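You operate a simulated robot arm through the tools that you are given. There is no shell and no other tool.

You run a simulated robot arm. Do the job below in one go: nothing can be reset, and whatever is moved stays where it is left.

JOB
Mill the funnel's granules into the catch tray at the board's speed.
Fine: tray under the outlet, start the mill before the green gate opens, spill nothing; stop once it runs clear and switch off; leave the gate open.

Only the result counts: the job must be done as asked and must still hold three seconds after the hand-in. Knocking over, shifting, dropping, spilling or breaking anything else fails it.

ROBOT AND FRAMES
A 7-joint arm with a two-finger parallel gripper, fixed in place. Base frame: the origin is at the foot of the arm, x ahead of it, y to its left, z up. Units: mm, rad, N and s.
Its first joint turns from -2.897 to 2.897 rad. Payload 4.4 kg.
The tool frame sits at the grasp point between the pads (the TCP): z along the fingers, y along the line on which they close. The tips reach 23 mm beyond it. Largest opening 94 mm; finger width 38, thickness 10; the body of the gripper, 54 by 96 mm, starts 39 mm behind the TCP.
Orientation is told as [roll, pitch, yaw] about the base's x, y, z axes, in that order, counted from this pose: with the fingers straight down and closing along the base's y, the tool's x points along the base's -x, its y along +y and its z along -z.

CONTROLS
- The arm moves only by the tool drive_tool. Its argument "series" is a list of rows, each a list of 7 numbers: the shift along the tool's x, y, z in units of 30 mm (1.0 is 30 mm), then the turn, a rotation vector about the tool's x, y, z in units of 6 degrees (1.0 is 6 degrees), then the finger opening in mm, from 0 to 94. In form: [[tx, ty, tz, rx, ry, rz, grip], ...]. A call has 1 to 20 rows; each row shifts and turns the commanded pose from where the row before left it, along the tool's axes as they then stand. A call with a number of a shift or a turn outside -1 to 1 is refused whole. Each row takes 0.2 s and may step no farther than 50 mm and 0.15 rad from the row before; otherwise, or with a gripper value out of range, the whole call is refused. Where a pose cannot be reached the arm comes as near as it can. A force on the tool above 90 N (or 10 N above the force at the start of the call, whichever is more), or a blocked arm, ends the call early, and 0.2 s more pass. The fingers move at their own pace (about 72 mm/s each) and stop on an object; they squeeze with about 29 N. The grip force told is the motor's: it shows also when the fingers shut on nothing. Time passes only in rows, and 0.2 s behind the last, so rows that do not move let the fingers close. It gives the time, the measured TCP pose, the force on the tool (base axes), the opening and the grip force at its end, in the units of the frame above (readings bear some noise), with the torque about the TCP (base axes, N m) and any sound that the robot's microphone picked up.
- Cameras (640 x 400 px; columns grow to the right, rows downward): "scene" is fixed at [398.3, -650.7, 1630.2]; the picture's right is [0.80, -0.60, 0.00], its down [-0.25, -0.34, -0.91] and it looks along [0.54, 0.73, -0.42] (base axes); focal length 362 px, centre (320, 200). "wrist" rides on the gripper at [86, 16, -75] in the tool frame; the picture's right is [-0.18, 0.98, 0.00], its down [-0.58, -0.11, -0.81] and it looks along [-0.79, -0.15, 0.59] (tool axes); focal length 243 px, centre (320, 200).
- camera(camera): a new picture of that camera. The clock stands still meanwhile.
- locate(camera, pixels): there is no depth. For up to 12 entries [column, row, z] of the newest picture of that camera ("zoom" is the newest enlarged one), the place [x, y] in the base frame at which the ray of that pixel passes the height z, good to about 2 mm. The clock stands still meanwhile.
- inspect(camera, box): a new picture of the part [left, top, right, bottom] of that camera's present view, enlarged. The clock stands still meanwhile.
- close_job(): hands the job in; it is judged then, once.

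Leave the gripper open and the arm clear of the work at the hand-in unless told otherwise.

The tools are called after "Call:" by a JSON object that holds its "api" and its "payload". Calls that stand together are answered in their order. drive_tool: Moves the arm, as the interface text tells. Its arguments: {"type":"object","properties":{"series":{"type":"array","items":{"type":"array","items":{"type":"number"}}}},"required":["series"]} The other tools are called the same way: camera (camera) takes a picture; locate (camera, pixels) gives the place at which the rays of pixels pass given heights; inspect (camera, box) takes an enlarged picture of a part of a camera's view; close_job () hands the job in.

At the start:

```text
clock: 0.0
tool_pos: [663.3, 367.2, 1486.4]
tool_rot: [-0.001, 0.0, 0.001]
contact_force: [-0.2, 0.3, 0.1]
ft_torque: [0.02, -0.02, -0.01]
grip_width: 94.2
grip_force: 0.1
```

scene: 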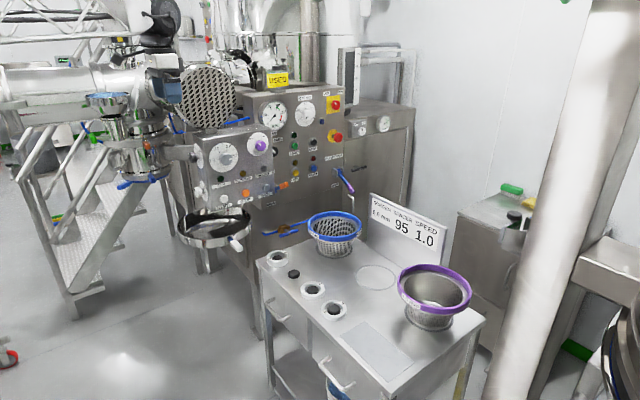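
wrist: 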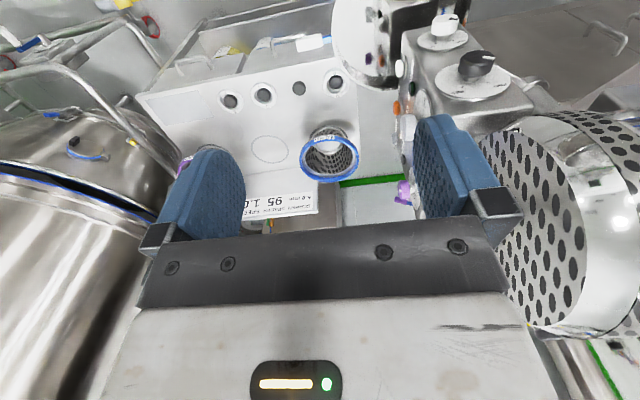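

I see a cone-mill machine with control panels, a board on a bench ("95 1.0"), and two screens or pans (blue-rimmed and purple-rimmed). First I'll enlarge the board, the panel and the bench.

Call:
{"api": "inspect", "payload": {"camera": "scene", "box": [350, 180, 480, 261]}}

Call:
{"api": "inspect", "payload": {"camera": "scene", "box": [180, 80, 360, 200]}}

Call:
{"api": "inspect", "payload": {"camera": "scene", "box": [70, 30, 270, 260]}}

Call:
{"api": "inspect", "payload": {"camera": "scene", "box": [240, 190, 500, 390]}}

```text
4.92 times, centred on (415, 220) of scene
```

zoom: 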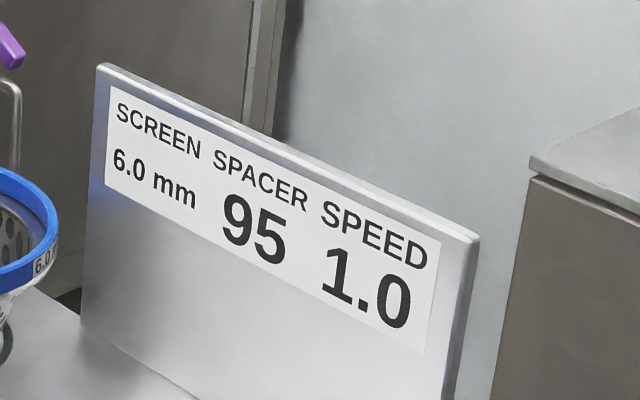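

```text
3.33 times, centred on (270, 140) of scene
```

zoom: 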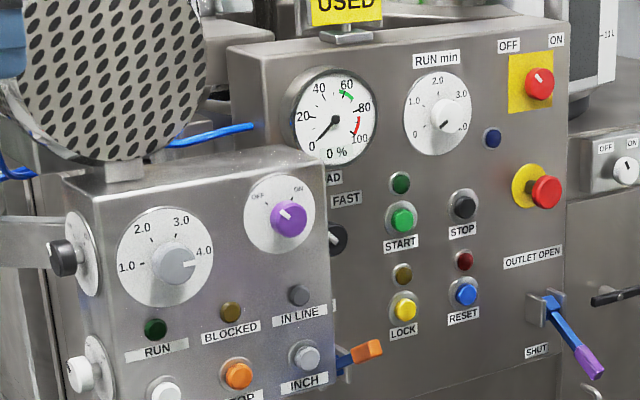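

```text
1.74 times, centred on (170, 145) of scene
```

zoom: 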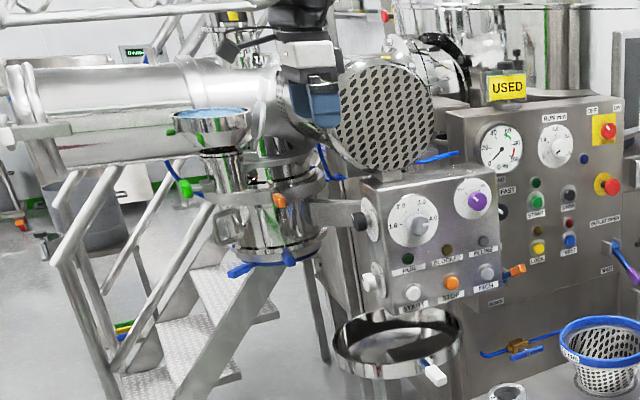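

```text
2.00 times, centred on (370, 290) of scene
```

zoom: 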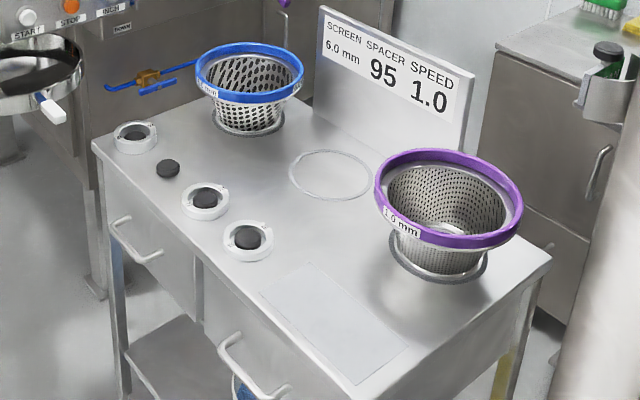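

The board reads screen 6.0 mm, spacer 95, speed 1.0. Next I'll enlarge the mill head, funnel, gate and mill panel.

Call:
{"api": "inspect", "payload": {"camera": "scene", "box": [80, 70, 208, 150]}}

Call:
{"api": "inspect", "payload": {"camera": "scene", "box": [80, 120, 208, 200]}}

Call:
{"api": "inspect", "payload": {"camera": "scene", "box": [185, 125, 281, 185]}}

Call:
{"api": "inspect", "payload": {"camera": "scene", "box": [170, 165, 282, 255]}}

Call:
{"api": "inspect", "payload": {"camera": "scene", "box": [265, 135, 361, 205]}}

```text
5.00 times, centred on (144, 110) of scene
```

zoom: 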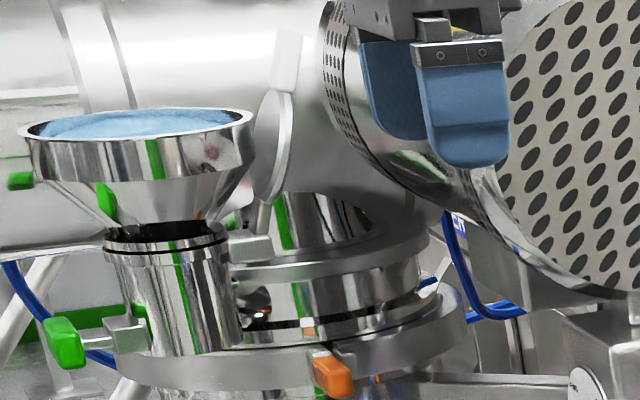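

```text
5.00 times, centred on (144, 160) of scene
```

zoom: 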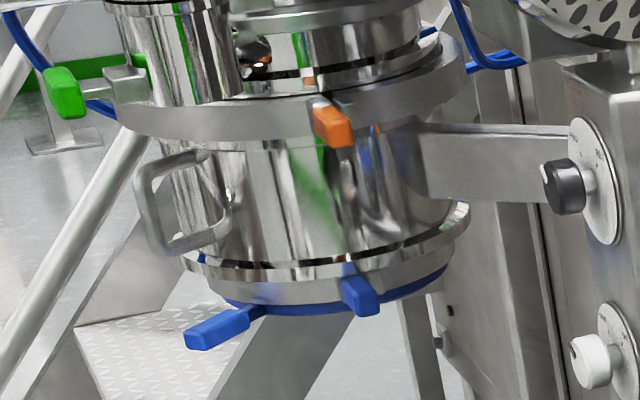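

```text
6.67 times, centred on (233, 155) of scene
```

zoom: 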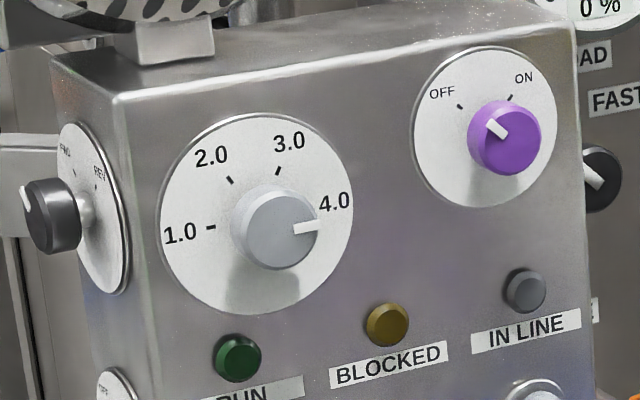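

```text
4.44 times, centred on (226, 210) of scene
```

zoom: 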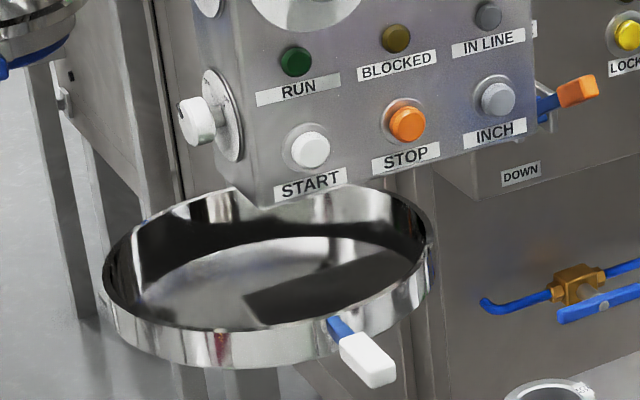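

```text
5.71 times, centred on (313, 170) of scene
```

zoom: 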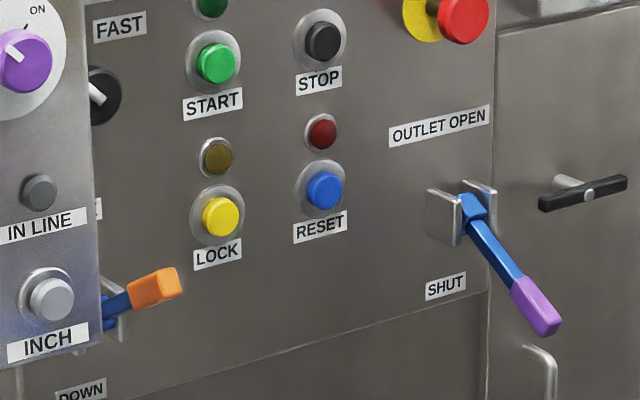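

The mill panel has a speed dial (now about 4.0), a purple OFF/ON knob, RUN, BLOCKED and IN LINE lamps, START, STOP and INCH buttons, and two side selectors. I'll zoom in tighter on the side selectors and the tray.

Call:
{"api": "inspect", "payload": {"camera": "scene", "box": [182, 135, 214, 165]}}

Call:
{"api": "inspect", "payload": {"camera": "scene", "box": [182, 170, 230, 205]}}

Call:
{"api": "inspect", "payload": {"camera": "scene", "box": [85, 85, 135, 150]}}

Call:
{"api": "inspect", "payload": {"camera": "scene", "box": [0, 0, 200, 125]}}

Call:
{"api": "camera", "payload": {"camera": "wrist"}}

```text
13.33 times, centred on (198, 150) of scene
```

zoom: 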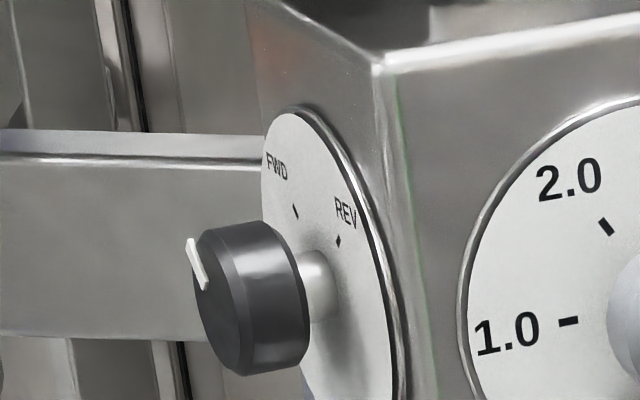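

```text
11.43 times, centred on (206, 188) of scene
```

zoom: 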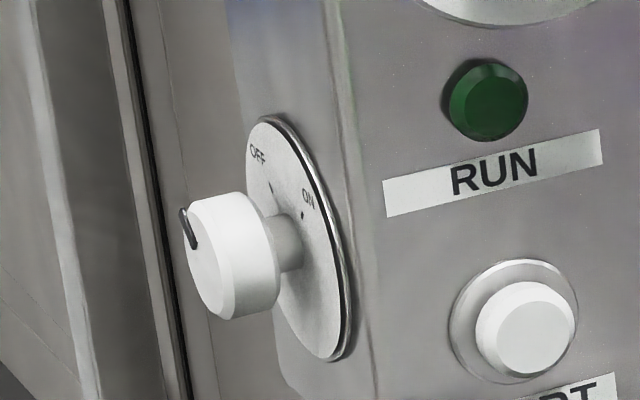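

```text
6.15 times, centred on (110, 118) of scene
```

zoom: 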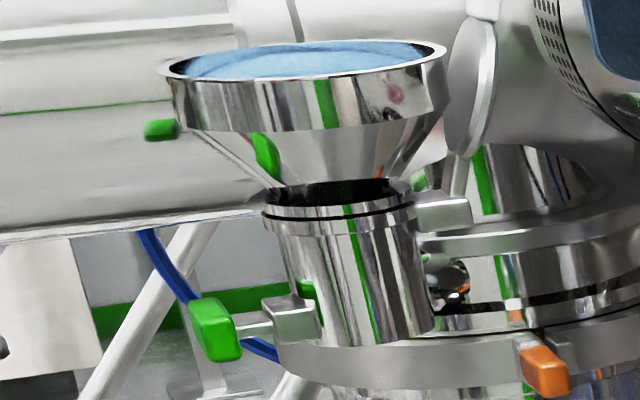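

```text
3.20 times, centred on (100, 62) of scene
```

zoom: 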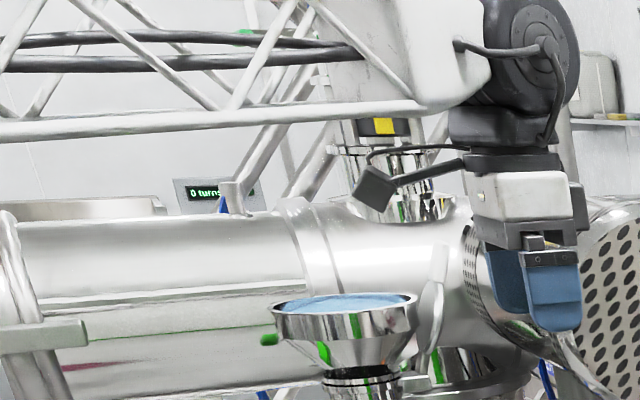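

```text
taken
```

wrist: 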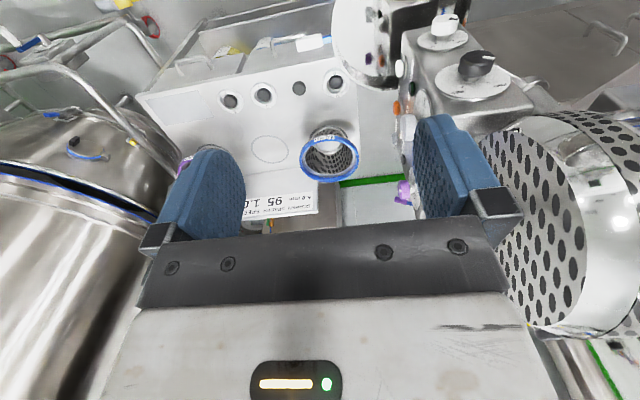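

Rough triangulation of the black FWD/REV side knob gives about (749, 544, 1252). Next I'll enlarge the upper right of the wrist view to relate the panel faces to the frame.

Call:
{"api": "inspect", "payload": {"camera": "wrist", "box": [320, 0, 560, 150]}}

Call:
{"api": "inspect", "payload": {"camera": "wrist", "box": [130, 40, 400, 220]}}

Call:
{"api": "inspect", "payload": {"camera": "wrist", "box": [400, 80, 640, 400]}}

```text
2.67 times, centred on (440, 75) of wrist
```

zoom: 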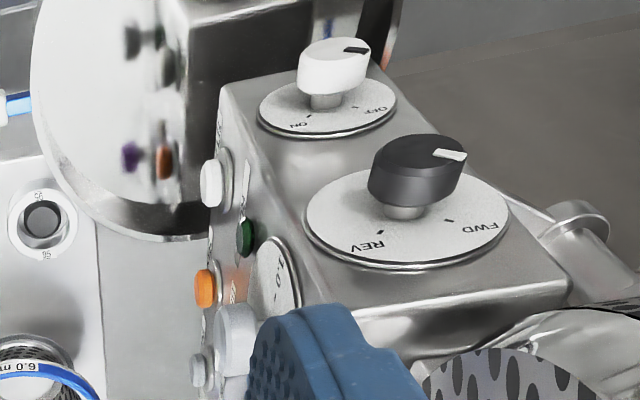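

```text
2.22 times, centred on (265, 130) of wrist
```

zoom: 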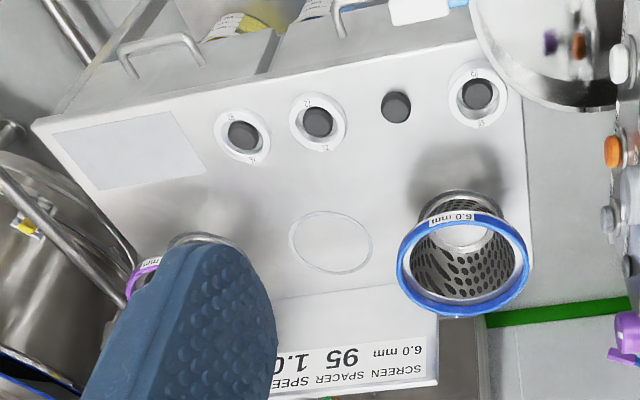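

```text
1.25 times, centred on (520, 240) of wrist
```

zoom: 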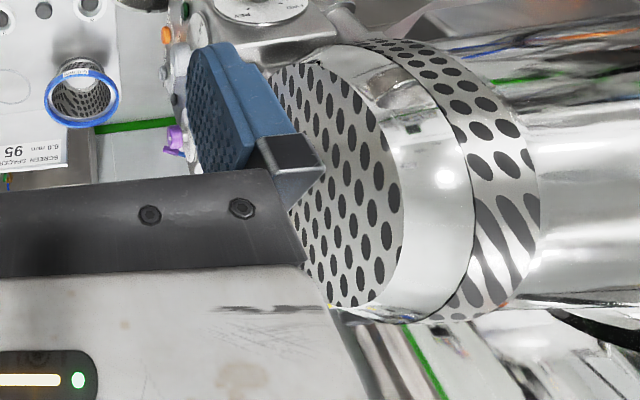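

The tray is seen from above at wrist px (365, 40) and lies roughly under the mill panel at (775, 505, 1005). The speed knob triangulates to (840, 475, 1242). I'll back the gripper away in -y to get room to turn towards the panel.

Call:
{"api": "drive_tool", "payload": {"series": [[0, -1, 0, 0, 0, 0, 94], [0, -1, 0, 0, 0, 0, 94], [0, -1, 0, 0, 0, 0, 94], [0, -1, 0, 0, 0, 0, 94], [0, -1, 0, 0, 0, 0, 94], [0, -1, 0, 0, 0, 0, 94]]}}

Call:
{"api": "camera", "payload": {"camera": "scene"}}

Call:
{"api": "camera", "payload": {"camera": "wrist"}}

```text
clock: 1.4
tool_pos: [662.9, 187.8, 1485.0]
tool_rot: [0.0, 0.001, 0.001]
contact_force: [0.3, -0.1, -0.3]
ft_torque: [0.02, 0.04, 0.02]
grip_width: 94.1
grip_force: 0.1
```

```text
taken
```

scene: 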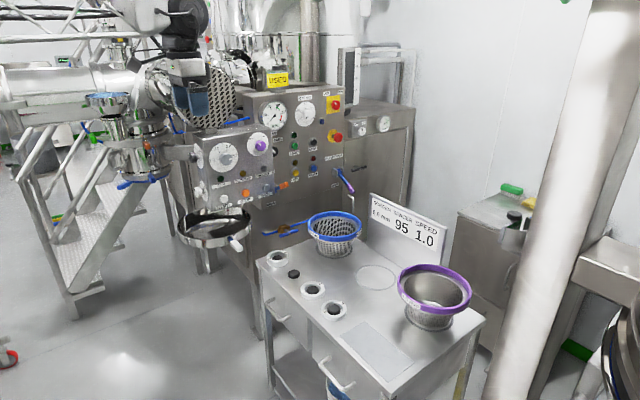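

```text
taken
```

wrist: 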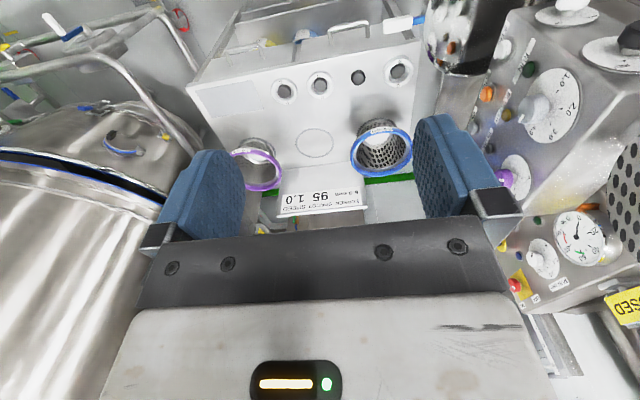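

The wrist now sees the mill panel (upside down) on the right. I'll enlarge it for triangulation.

Call:
{"api": "inspect", "payload": {"camera": "wrist", "box": [400, 0, 640, 150]}}

Call:
{"api": "inspect", "payload": {"camera": "wrist", "box": [460, 140, 640, 320]}}

Call:
{"api": "inspect", "payload": {"camera": "scene", "box": [185, 125, 281, 185]}}

```text
2.67 times, centred on (520, 75) of wrist
```

zoom: 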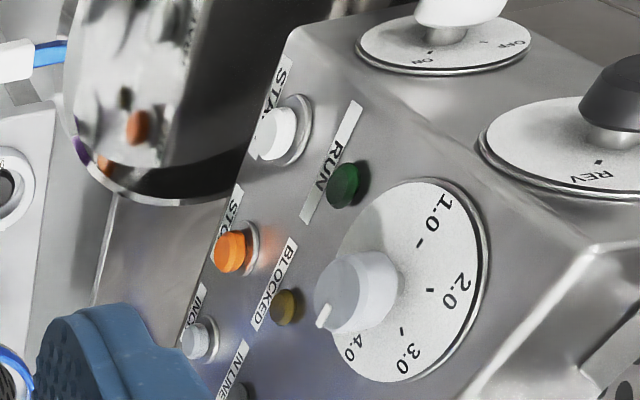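

```text
2.22 times, centred on (550, 230) of wrist
```

zoom: 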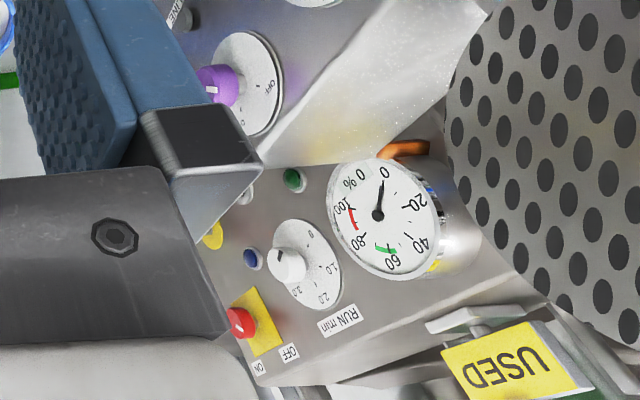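

```text
6.67 times, centred on (233, 155) of scene
```

zoom: 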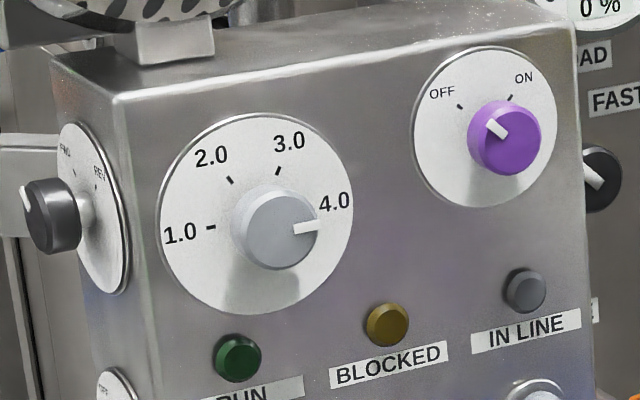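

Triangulation of the dial: the 1.0 tick is at (808, 484, 1247), the 2.0 tick at (822, 486, 1269) and the 3.0 tick at (848, 488, 1268). That puts the dial centre near (834, 486, 1247), with the panel facing about -y. The purple switch knob is near (967, 469, 1269), START near (811, 470, 1110) and STOP near (900, 483, 1098). Next I'll turn the fingers to point along +y (roll +90°).

Call:
{"api": "drive_tool", "payload": {"series": [[0, 0, 0, -1, 0, 0, 94], [0, 0, 0, -1, 0, 0, 94], [0, 0, 0, -1, 0, 0, 94], [0, 0, 0, -1, 0, 0, 94], [0, 0, 0, -1, 0, 0, 94], [0, 0, 0, -1, 0, 0, 94], [0, 0, 0, -1, 0, 0, 94], [0, 0, 0, -1, 0, 0, 94], [0, 0, 0, -1, 0, 0, 94], [0, 0, 0, -1, 0, 0, 94], [0, 0, 0, -1, 0, 0, 94], [0, 0, 0, -1, 0, 0, 94], [0, 0, 0, -1, 0, 0, 94], [0, 0, 0, -1, 0, 0, 94], [0, 0, 0, -1, 0, 0, 94]]}}

Call:
{"api": "camera", "payload": {"camera": "scene"}}

Call:
{"api": "camera", "payload": {"camera": "wrist"}}

```text
clock: 4.6
tool_pos: [663.7, 185.6, 1486.5]
tool_rot: [1.573, 0.0, 0.0]
contact_force: [-0.2, -0.6, -1.1]
ft_torque: [0.02, -0.02, -0.03]
grip_width: 93.9
grip_force: 0.0
```

```text
taken
```

scene: 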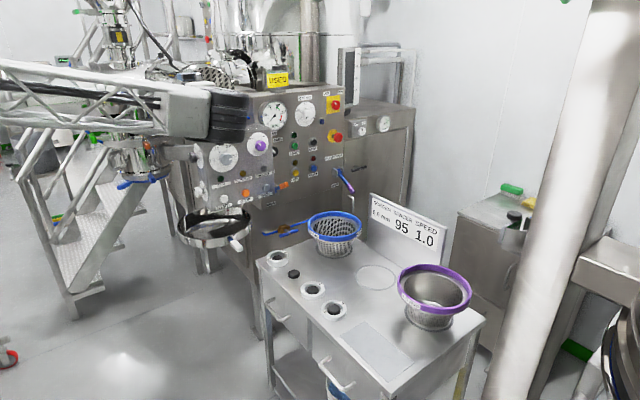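

```text
taken
```

wrist: 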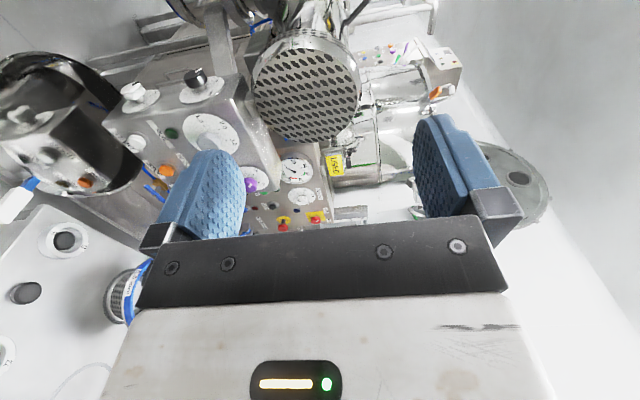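

The pose was reached. Now I'll turn about the finger axis so the camera sits above the gripper (rz +90°).

Call:
{"api": "drive_tool", "payload": {"series": [[0, 0, 0, 0, 0, 1, 94], [0, 0, 0, 0, 0, 1, 94], [0, 0, 0, 0, 0, 1, 94], [0, 0, 0, 0, 0, 1, 94], [0, 0, 0, 0, 0, 1, 94], [0, 0, 0, 0, 0, 1, 94], [0, 0, 0, 0, 0, 1, 94], [0, 0, 0, 0, 0, 1, 94], [0, 0, 0, 0, 0, 1, 94], [0, 0, 0, 0, 0, 1, 94], [0, 0, 0, 0, 0, 1, 94], [0, 0, 0, 0, 0, 1, 94], [0, 0, 0, 0, 0, 1, 94], [0, 0, 0, 0, 0, 1, 94], [0, 0, 0, 0, 0, 1, 94]]}}

Call:
{"api": "camera", "payload": {"camera": "scene"}}

Call:
{"api": "camera", "payload": {"camera": "wrist"}}

```text
clock: 7.8
tool_pos: [664.0, 185.9, 1485.8]
tool_rot: [-1.533, 1.57, -3.104]
contact_force: [-0.2, -0.1, 0.9]
ft_torque: [0.05, 0.03, -0.01]
grip_width: 93.9
grip_force: 0.0
```

```text
taken
```

scene: 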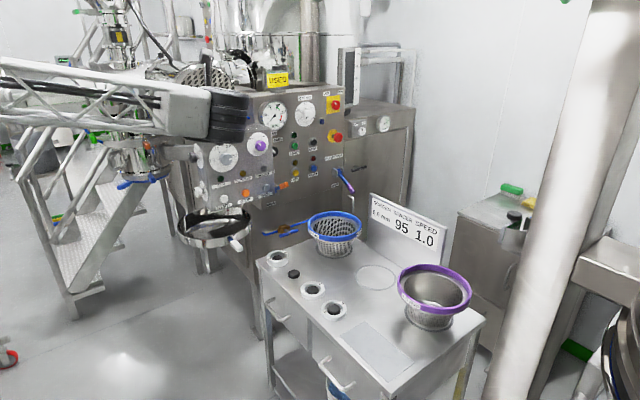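

```text
taken
```

wrist: 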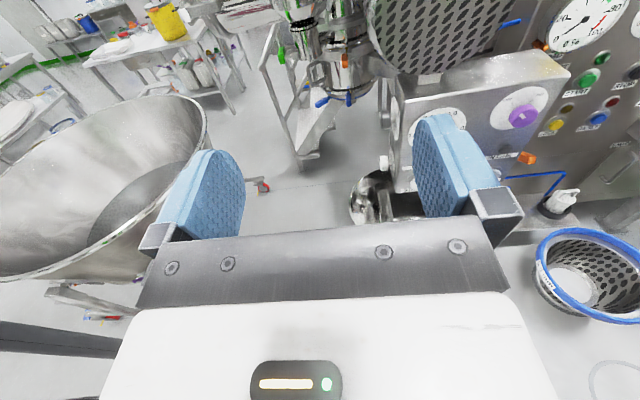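

The view is now upright: mill head at (335, 60), tray at (385, 200), panel on the right. I'll lower the gripper 240 mm to look at the mill head, gate and tray from the front.

Call:
{"api": "drive_tool", "payload": {"series": [[-1, 0, 0, 0, 0, 0, 94], [-1, 0, 0, 0, 0, 0, 94], [-1, 0, 0, 0, 0, 0, 94], [-1, 0, 0, 0, 0, 0, 94], [-1, 0, 0, 0, 0, 0, 94]]}}

Call:
{"api": "camera", "payload": {"camera": "scene"}}

Call:
{"api": "camera", "payload": {"camera": "wrist"}}

Call:
{"api": "inspect", "payload": {"camera": "wrist", "box": [240, 0, 480, 150]}}

```text
clock: 9.0
tool_pos: [664.6, 185.6, 1336.7]
tool_rot: [1.701, 1.572, 0.129]
contact_force: [0.5, 0.9, 0.6]
ft_torque: [-0.02, 0.01, -0.06]
grip_width: 94.0
grip_force: 0.1
```

```text
taken
```

scene: 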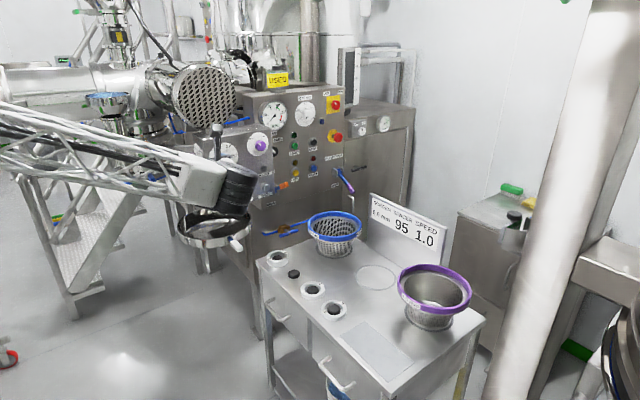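

```text
taken
```

wrist: 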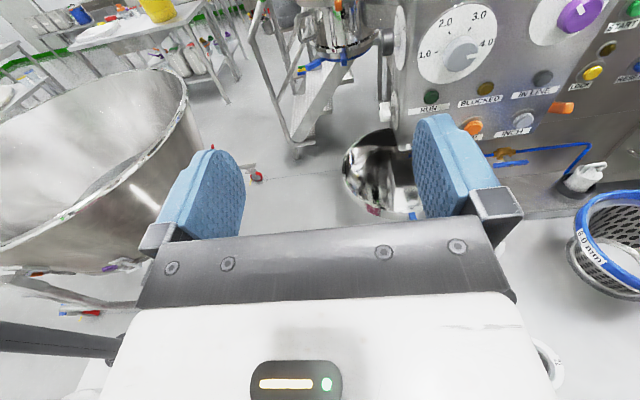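

```text
2.67 times, centred on (360, 75) of wrist
```

zoom: 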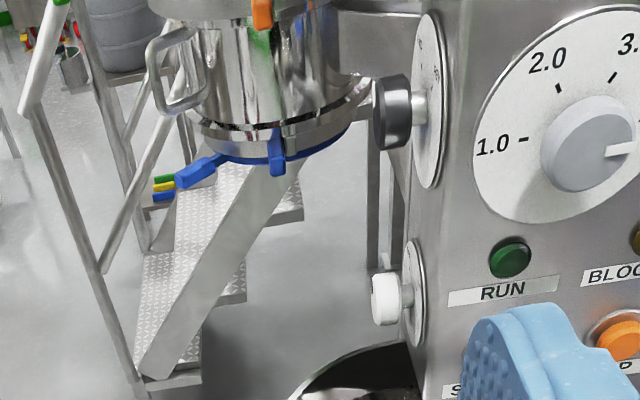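

The mill head is well behind the panel: its bottom clamps triangulate to about (687, 966, 1053) and (582, 1060, 1010). The tray's white handle tip is about (789, 343, 982). I need to know how the tray is carried, so I'll inspect that region in both views.

Call:
{"api": "inspect", "payload": {"camera": "scene", "box": [140, 180, 270, 350]}}

Call:
{"api": "inspect", "payload": {"camera": "wrist", "box": [260, 40, 440, 230]}}

```text
2.35 times, centred on (205, 265) of scene
```

zoom: 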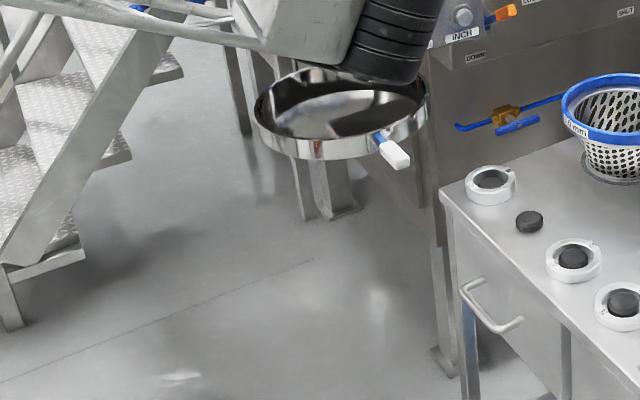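

```text
2.11 times, centred on (350, 135) of wrist
```

zoom: 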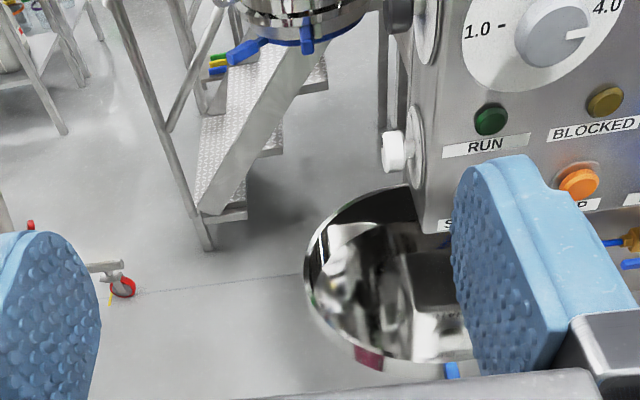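

The tray's carrier isn't visible yet. I'll move lower and to the left, then tilt the camera up to look beneath the panel and at the mill.

Call:
{"api": "drive_tool", "payload": {"series": [[-1, -0.6, 0, 0, 0, 0, 94], [-1, -0.6, 0, 0, 0, 0, 94], [-1, -0.6, 0, 0, 0, 0, 94], [-1, -0.6, 0, 0, 0, 0, 94], [-1, -0.6, 0, 0, 0, 0, 94], [-1, -0.6, 0, 0, 0, 0, 94], [0, 0, 0, 0, 1, 0, 94], [0, 0, 0, 0, 1, 0, 94], [0, 0, 0, 0, 1, 0, 94], [0, 0, 0, 0, 1, 0, 94], [0, 0, 0, 0, 1, 0, 94], [0, 0, 0, 0, 1, 0, 94]]}}

Call:
{"api": "camera", "payload": {"camera": "scene"}}

Call:
{"api": "camera", "payload": {"camera": "wrist"}}

Call:
{"api": "inspect", "payload": {"camera": "wrist", "box": [200, 0, 480, 200]}}

```text
clock: 11.6
tool_pos: [556.0, 186.1, 1158.8]
tool_rot: [3.134, 0.943, 1.566]
contact_force: [-1.3, 0.3, 7.1]
ft_torque: [-0.36, 0.03, -0.06]
grip_width: 94.0
grip_force: 0.0
```

```text
taken
```

scene: 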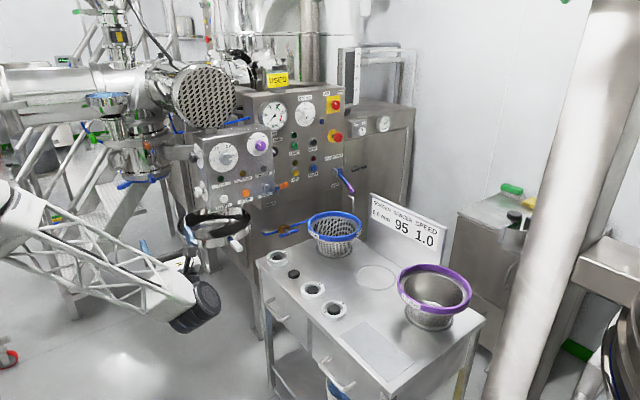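

```text
taken
```

wrist: 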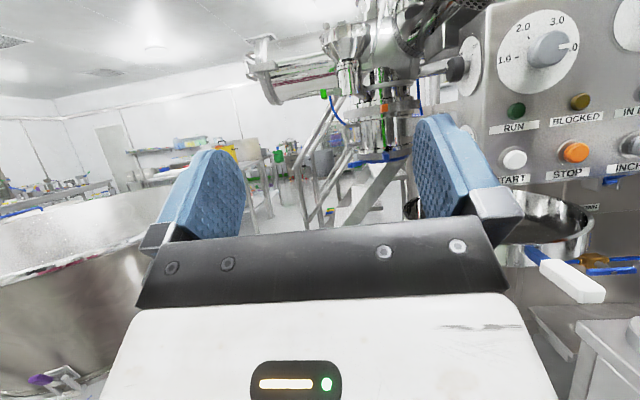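

```text
2.00 times, centred on (340, 100) of wrist
```

zoom: 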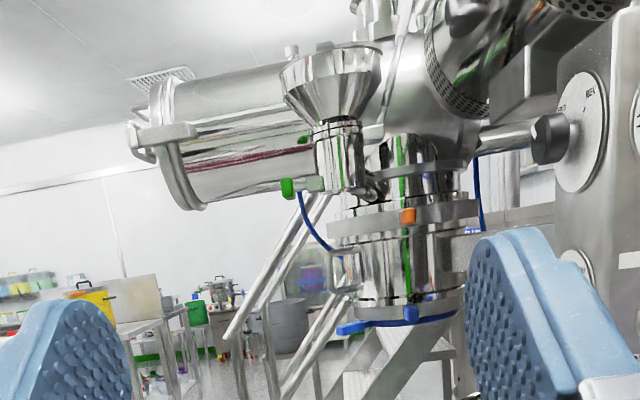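

Good view of the mill: funnel, green gate handle around zoom (290, 188), head, and outlet with blue clamps. Next the tray region on the right.

Call:
{"api": "inspect", "payload": {"camera": "wrist", "box": [400, 150, 640, 400]}}

Call:
{"api": "inspect", "payload": {"camera": "wrist", "box": [360, 110, 460, 220]}}

Call:
{"api": "inspect", "payload": {"camera": "wrist", "box": [310, 10, 410, 110]}}

Call:
{"api": "inspect", "payload": {"camera": "scene", "box": [150, 150, 260, 290]}}

```text
1.60 times, centred on (520, 275) of wrist
```

zoom: 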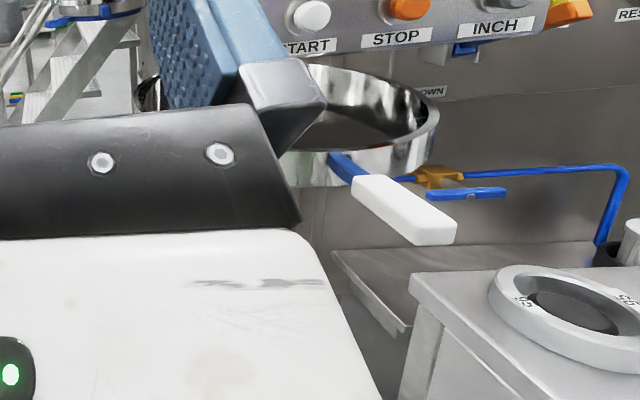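

```text
3.64 times, centred on (410, 165) of wrist
```

zoom: 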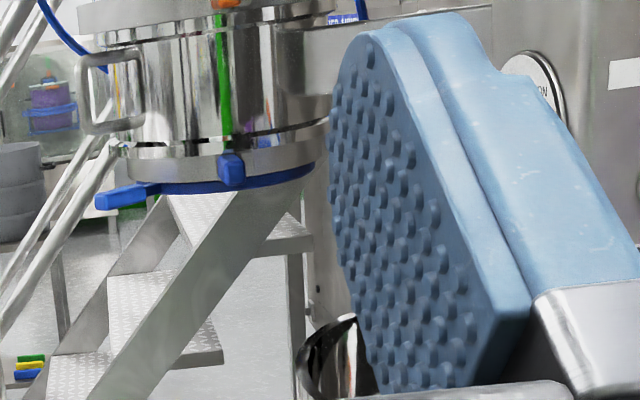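

```text
4.00 times, centred on (360, 60) of wrist
```

zoom: 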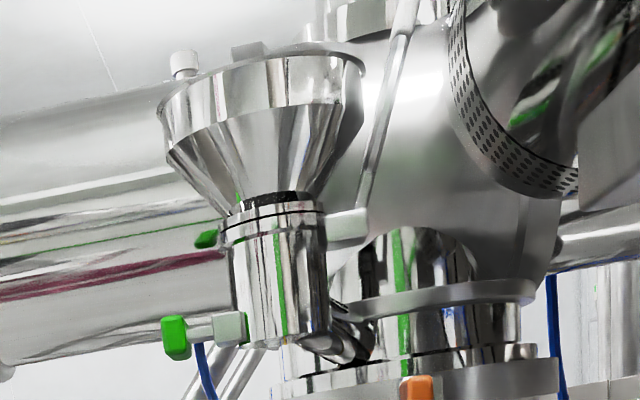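

```text
2.86 times, centred on (205, 220) of scene
```

zoom: 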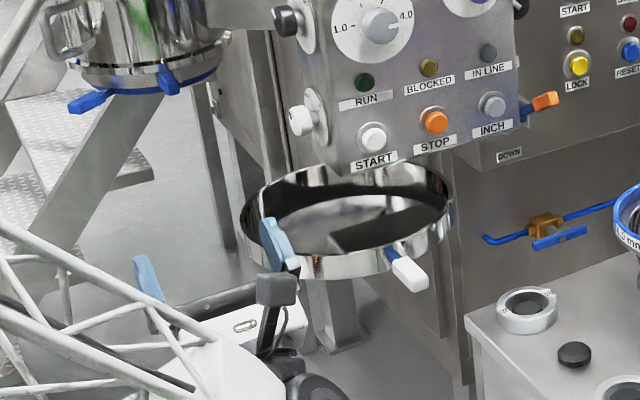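

The outlet ring centre estimates to about (705, 1110, 1030) and the gate's green grip to about (505, 900, 1274). I'll go straight down 210 mm to see the tray's underside and carrier.

Call:
{"api": "drive_tool", "payload": {"series": [[-0.809, 0, -0.588, 0, 0, 0, 94], [-0.809, 0, -0.588, 0, 0, 0, 94], [-0.809, 0, -0.588, 0, 0, 0, 94], [-0.809, 0, -0.588, 0, 0, 0, 94], [-0.809, 0, -0.588, 0, 0, 0, 94], [-0.809, 0, -0.588, 0, 0, 0, 94], [-0.809, 0, -0.588, 0, 0, 0, 94]]}}

Call:
{"api": "camera", "payload": {"camera": "wrist"}}

Call:
{"api": "inspect", "payload": {"camera": "wrist", "box": [300, 0, 640, 220]}}

Call:
{"api": "camera", "payload": {"camera": "scene"}}

```text
clock: 13.2
tool_pos: [555.7, 189.8, 950.0]
tool_rot: [-3.134, 0.952, 1.568]
contact_force: [-0.5, 0.4, 0.9]
ft_torque: [0.03, 0.04, -0.01]
grip_width: 93.9
grip_force: 0.1
```

```text
taken
```

wrist: 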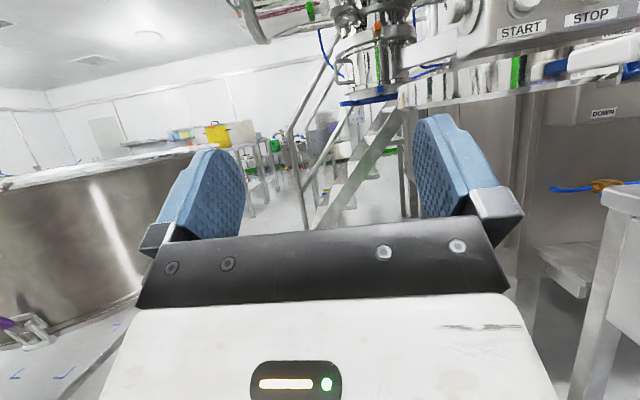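

```text
1.82 times, centred on (470, 110) of wrist
```

zoom: 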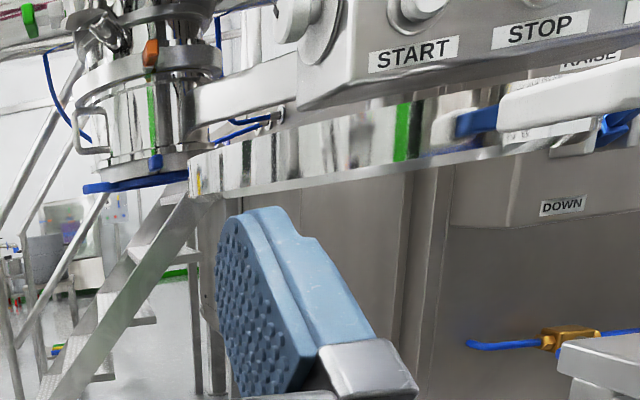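

```text
taken
```

scene: 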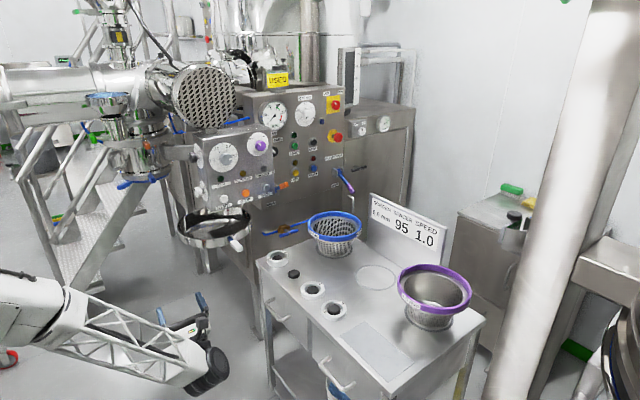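

The tray is carried from behind. I'll move forward 200 mm and slightly lower, and yaw towards +x to see behind and under it.

Call:
{"api": "drive_tool", "payload": {"series": [[-0.79, 0, 0.602, 0, 0, 0, 94], [-0.79, 0, 0.602, 0, 0, 0, 94], [-0.79, 0, 0.602, 0, 0, 0, 94], [-0.79, 0, 0.602, 0, 0, 0, 94], [-0.79, 0, 0.602, 0, 0, 0, 94], [-0.79, 0, 0.602, 0, 0, 0, 94], [-0.79, 0, 0.602, 0, 0, 0, 94], [0, 0, 0, -0.809, 0, -0.588, 94], [0, 0, 0, -0.809, 0, -0.588, 94], [0, 0, 0, -0.809, 0, -0.588, 94], [0, 0, 0, -0.809, 0, -0.588, 94], [0, 0, 0, -0.809, 0, -0.588, 94]]}}

Call:
{"api": "camera", "payload": {"camera": "wrist"}}

Call:
{"api": "inspect", "payload": {"camera": "wrist", "box": [200, 0, 520, 220]}}

Call:
{"api": "camera", "payload": {"camera": "scene"}}

```text
clock: 15.8
tool_pos: [555.1, 387.8, 887.4]
tool_rot: [3.141, 0.942, 1.044]
contact_force: [-1.0, -0.2, 0.6]
ft_torque: [0.01, 0.02, 0.01]
grip_width: 94.0
grip_force: 0.0
```

```text
taken
```

wrist: 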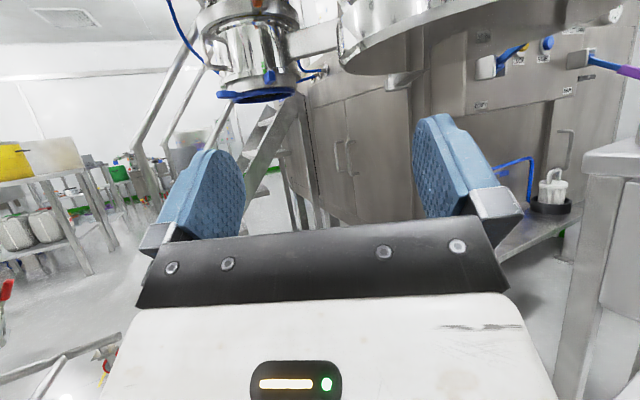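

```text
1.82 times, centred on (360, 110) of wrist
```

zoom: 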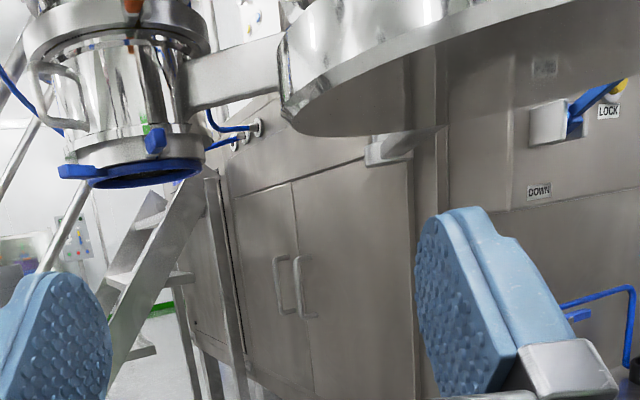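

```text
taken
```

scene: 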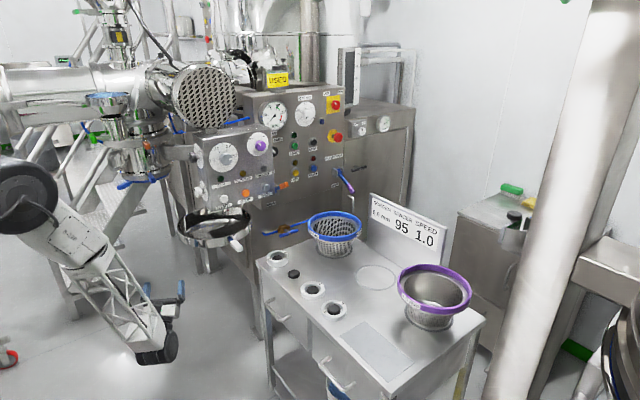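

A grey lug shows under the back of the tray at about zoom (390, 148). I'll look closer.

Call:
{"api": "inspect", "payload": {"camera": "wrist", "box": [330, 20, 490, 120]}}

Call:
{"api": "inspect", "payload": {"camera": "wrist", "box": [190, 0, 350, 120]}}

```text
4.00 times, centred on (410, 70) of wrist
```

zoom: 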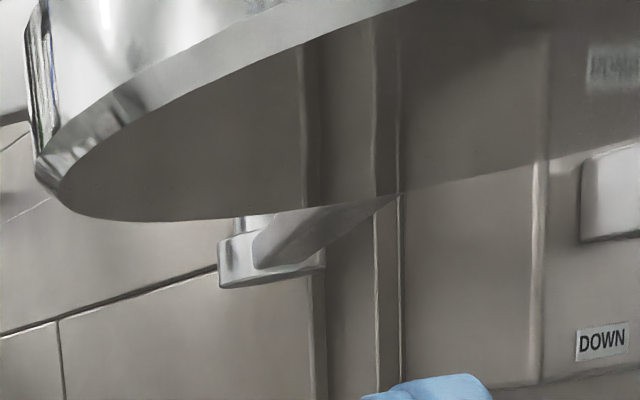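

```text
3.33 times, centred on (270, 60) of wrist
```

zoom: 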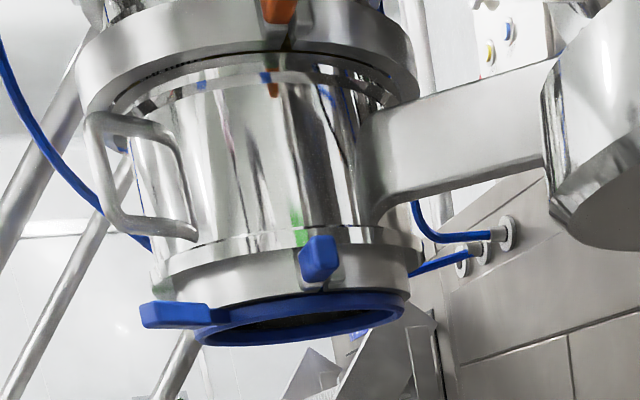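

The pivot boss of the tray's swing arm is at wrist px (397, 85). I'll shift left and forward for a second view to triangulate it.

Call:
{"api": "drive_tool", "payload": {"series": [[-0.272, -0.69, 0.375, 0, 0, 0, 94], [-0.272, -0.69, 0.375, 0, 0, 0, 94], [-0.272, -0.69, 0.375, 0, 0, 0, 94], [-0.272, -0.69, 0.375, 0, 0, 0, 94], [-0.272, -0.69, 0.375, 0, 0, 0, 94], [-0.272, -0.69, 0.375, 0, 0, 0, 94], [-0.272, -0.69, 0.375, 0, 0, 0, 94]]}}

Call:
{"api": "camera", "payload": {"camera": "wrist"}}

Call:
{"api": "inspect", "payload": {"camera": "wrist", "box": [320, 0, 560, 150]}}

Call:
{"api": "camera", "payload": {"camera": "scene"}}

```text
clock: 17.4
tool_pos: [500.3, 495.4, 882.6]
tool_rot: [3.136, 0.943, 1.048]
contact_force: [0.4, -0.5, -0.1]
ft_torque: [0.01, 0.02, -0.02]
grip_width: 93.9
grip_force: 0.0
out of reach, approached as far as the arm can: row 5, 6, 7
```

```text
taken
```

wrist: 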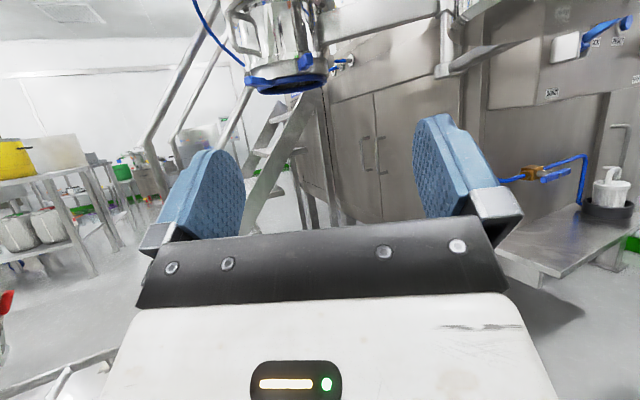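

```text
2.67 times, centred on (440, 75) of wrist
```

zoom: 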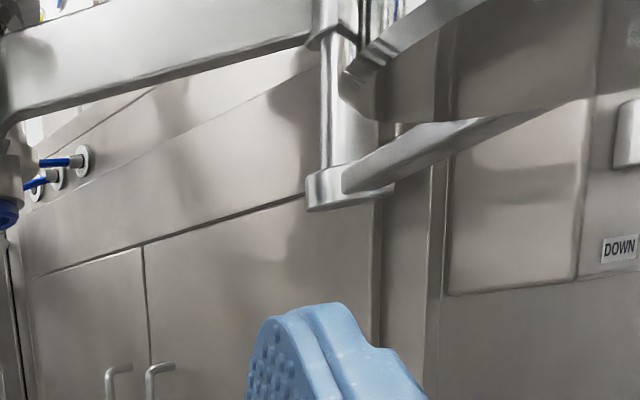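

```text
taken
```

scene: 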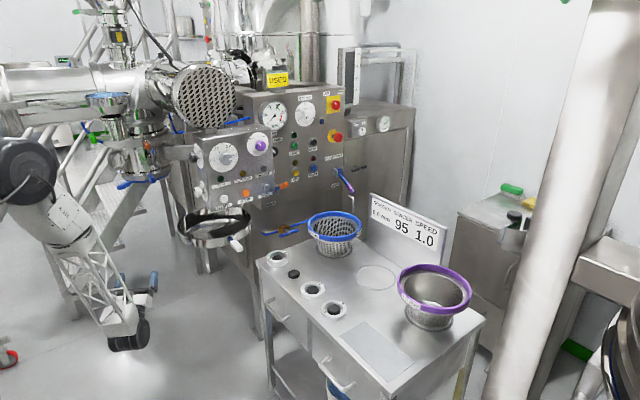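

The pivot triangulates to P ≈ (967, 809, 980), on a pin hanging from the mill's bar. The tray therefore swings clockwise (seen from above), via the -x side, to under the outlet. I'll do the panel settings first. I'm retreating and rising to face the panel.

Call:
{"api": "drive_tool", "payload": {"series": [[0.93, 0.417, -0.217, 0, 0, 0, 94], [0.93, 0.417, -0.217, 0, 0, 0, 94], [0.93, 0.417, -0.217, 0, 0, 0, 94], [0.93, 0.417, -0.217, 0, 0, 0, 94], [0.93, 0.417, -0.217, 0, 0, 0, 94], [0.93, 0.417, -0.217, 0, 0, 0, 94], [0.93, 0.417, -0.217, 0, 0, 0, 94], [0.93, 0.417, -0.217, 0, 0, 0, 94]]}}

```text
clock: 19.2
tool_pos: [499.3, 292.9, 1034.1]
tool_rot: [3.141, 0.942, 1.048]
contact_force: [-0.4, -0.1, 0.0]
ft_torque: [0.03, 0.04, -0.01]
grip_width: 94.2
grip_force: 0.1
```

That worked. Now I'll undo the yaw and tilt so the fingers are level along +y, then rise.

Call:
{"api": "drive_tool", "payload": {"series": [[0, 0, 0, 0.809, 0, 0.588, 94], [0, 0, 0, 0.809, 0, 0.588, 94], [0, 0, 0, 0.809, 0, 0.588, 94], [0, 0, 0, 0.809, 0, 0.588, 94], [0, 0, 0, 0.809, 0, 0.588, 94], [0, 0, 0, 0, -1, 0, 94], [0, 0, 0, 0, -1, 0, 94], [0, 0, 0, 0, -1, 0, 94], [0, 0, 0, 0, -1, 0, 94], [0, 0, 0, 0, -1, 0, 94], [0, 0, 0, 0, -1, 0, 94], [1, 0.5, 0, 0, 0, 0, 94], [1, 0.5, 0, 0, 0, 0, 94], [1, 0.5, 0, 0, 0, 0, 94], [1, 0.5, 0, 0, 0, 0, 94], [1, 0.5, 0, 0, 0, 0, 94], [1, 0.5, 0, 0, 0, 0, 94], [1, 0.5, 0, 0, 0, 0, 94]]}}

Call:
{"api": "camera", "payload": {"camera": "wrist"}}

```text
clock: 23.0
tool_pos: [604.3, 294.9, 1242.7]
tool_rot: [-1.191, 1.571, -2.763]
contact_force: [0.4, 0.4, -0.4]
ft_torque: [0.01, 0.01, 0.03]
grip_width: 94.2
grip_force: 0.0
```

```text
taken
```

wrist: 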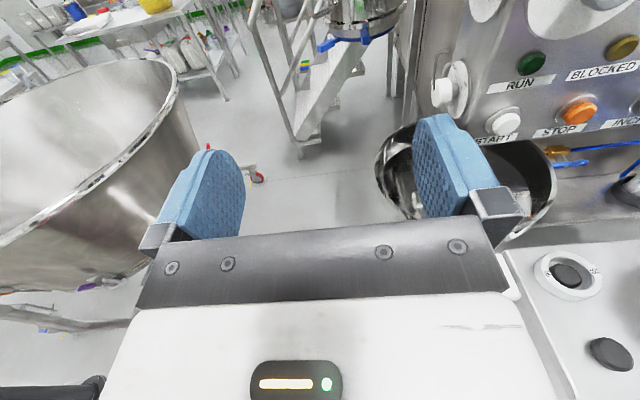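

Now I'll move right to x ≈ 834, backing off to y ≈ 250, to look at the dial squarely.

Call:
{"api": "drive_tool", "payload": {"series": [[0, 0.96, -0.19, 0, 0, 0, 94], [0, 0.96, -0.19, 0, 0, 0, 94], [0, 0.96, -0.19, 0, 0, 0, 94], [0, 0.96, -0.19, 0, 0, 0, 94], [0, 0.96, -0.19, 0, 0, 0, 94], [0, 0.96, -0.19, 0, 0, 0, 94], [0, 0.96, -0.19, 0, 0, 0, 94], [0, 0.96, -0.19, 0, 0, 0, 94]]}}

Call:
{"api": "camera", "payload": {"camera": "wrist"}}

Call:
{"api": "camera", "payload": {"camera": "scene"}}

Call:
{"api": "inspect", "payload": {"camera": "wrist", "box": [200, 0, 520, 200]}}

```text
clock: 24.8
tool_pos: [833.8, 246.7, 1243.2]
tool_rot: [1.722, 1.57, 0.152]
contact_force: [-0.4, -0.8, 0.2]
ft_torque: [-0.04, 0.02, -0.02]
grip_width: 94.0
grip_force: 0.1
```

```text
taken
```

wrist: 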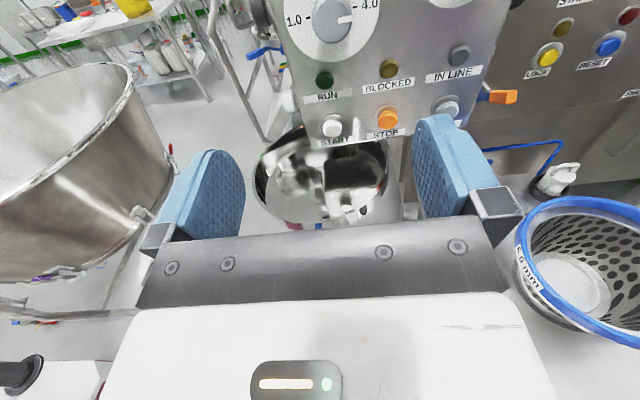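

```text
taken
```

scene: 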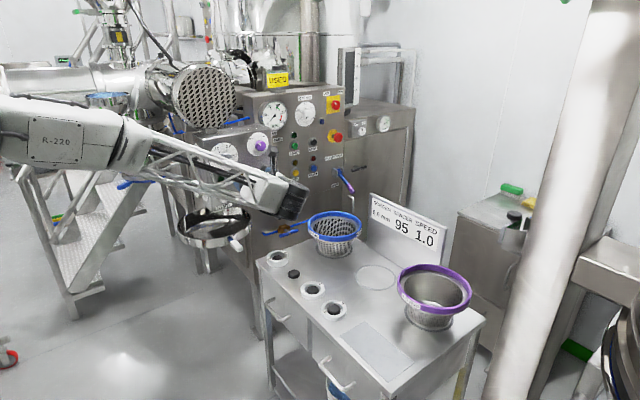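

```text
2.00 times, centred on (360, 100) of wrist
```

zoom: 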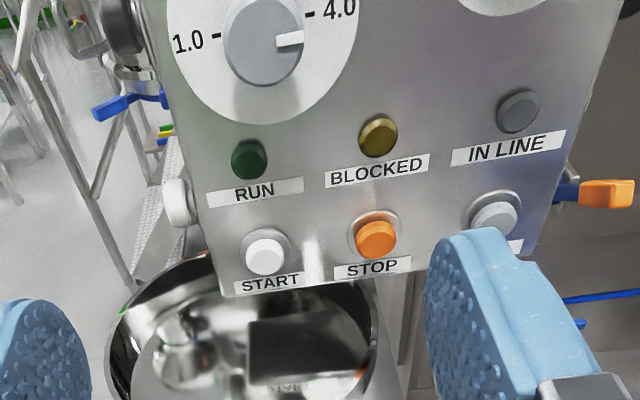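

I'll get calibrated rays for START (332, 127) and STOP (388, 120), plus the RUN and IN LINE lamps, and the same features in the scene view.

Call:
{"api": "locate", "payload": {"camera": "wrist", "pixels": [[332.5, 127.5, 1080], [332.5, 127.5, 1110], [388.5, 120, 1080], [388.5, 120, 1110], [324.5, 80, 1130], [324.5, 80, 1160], [459.5, 55, 1130], [459.5, 55, 1160], [308, 18, 1220], [308, 18, 1260], [355, 7, 1220], [355, 7, 1260]]}}

Call:
{"api": "inspect", "payload": {"camera": "scene", "box": [185, 125, 281, 185]}}

Call:
{"api": "inspect", "payload": {"camera": "scene", "box": [192, 170, 288, 230]}}

```text
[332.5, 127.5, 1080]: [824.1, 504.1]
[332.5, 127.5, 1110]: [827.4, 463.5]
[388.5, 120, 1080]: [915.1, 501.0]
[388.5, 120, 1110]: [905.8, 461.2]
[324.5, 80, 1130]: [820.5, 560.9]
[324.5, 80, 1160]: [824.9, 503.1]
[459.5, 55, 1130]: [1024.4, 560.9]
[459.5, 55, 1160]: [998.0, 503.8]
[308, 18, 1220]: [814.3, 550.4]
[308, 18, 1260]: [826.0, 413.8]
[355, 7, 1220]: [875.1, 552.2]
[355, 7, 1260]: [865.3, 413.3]
```

```text
6.67 times, centred on (233, 155) of scene
```

zoom: 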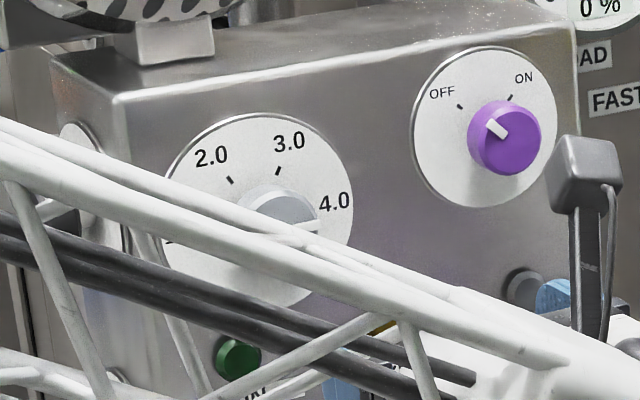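

```text
6.67 times, centred on (240, 200) of scene
```

zoom: 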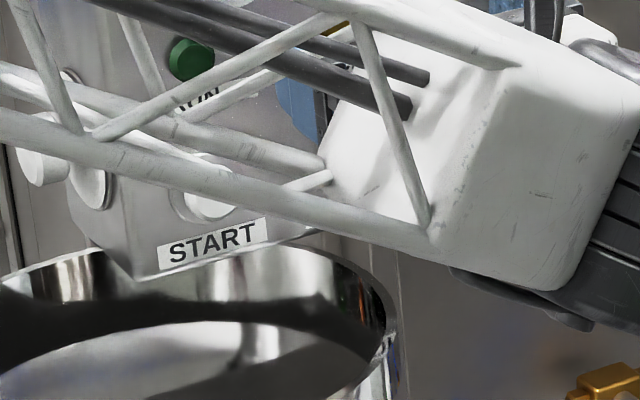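

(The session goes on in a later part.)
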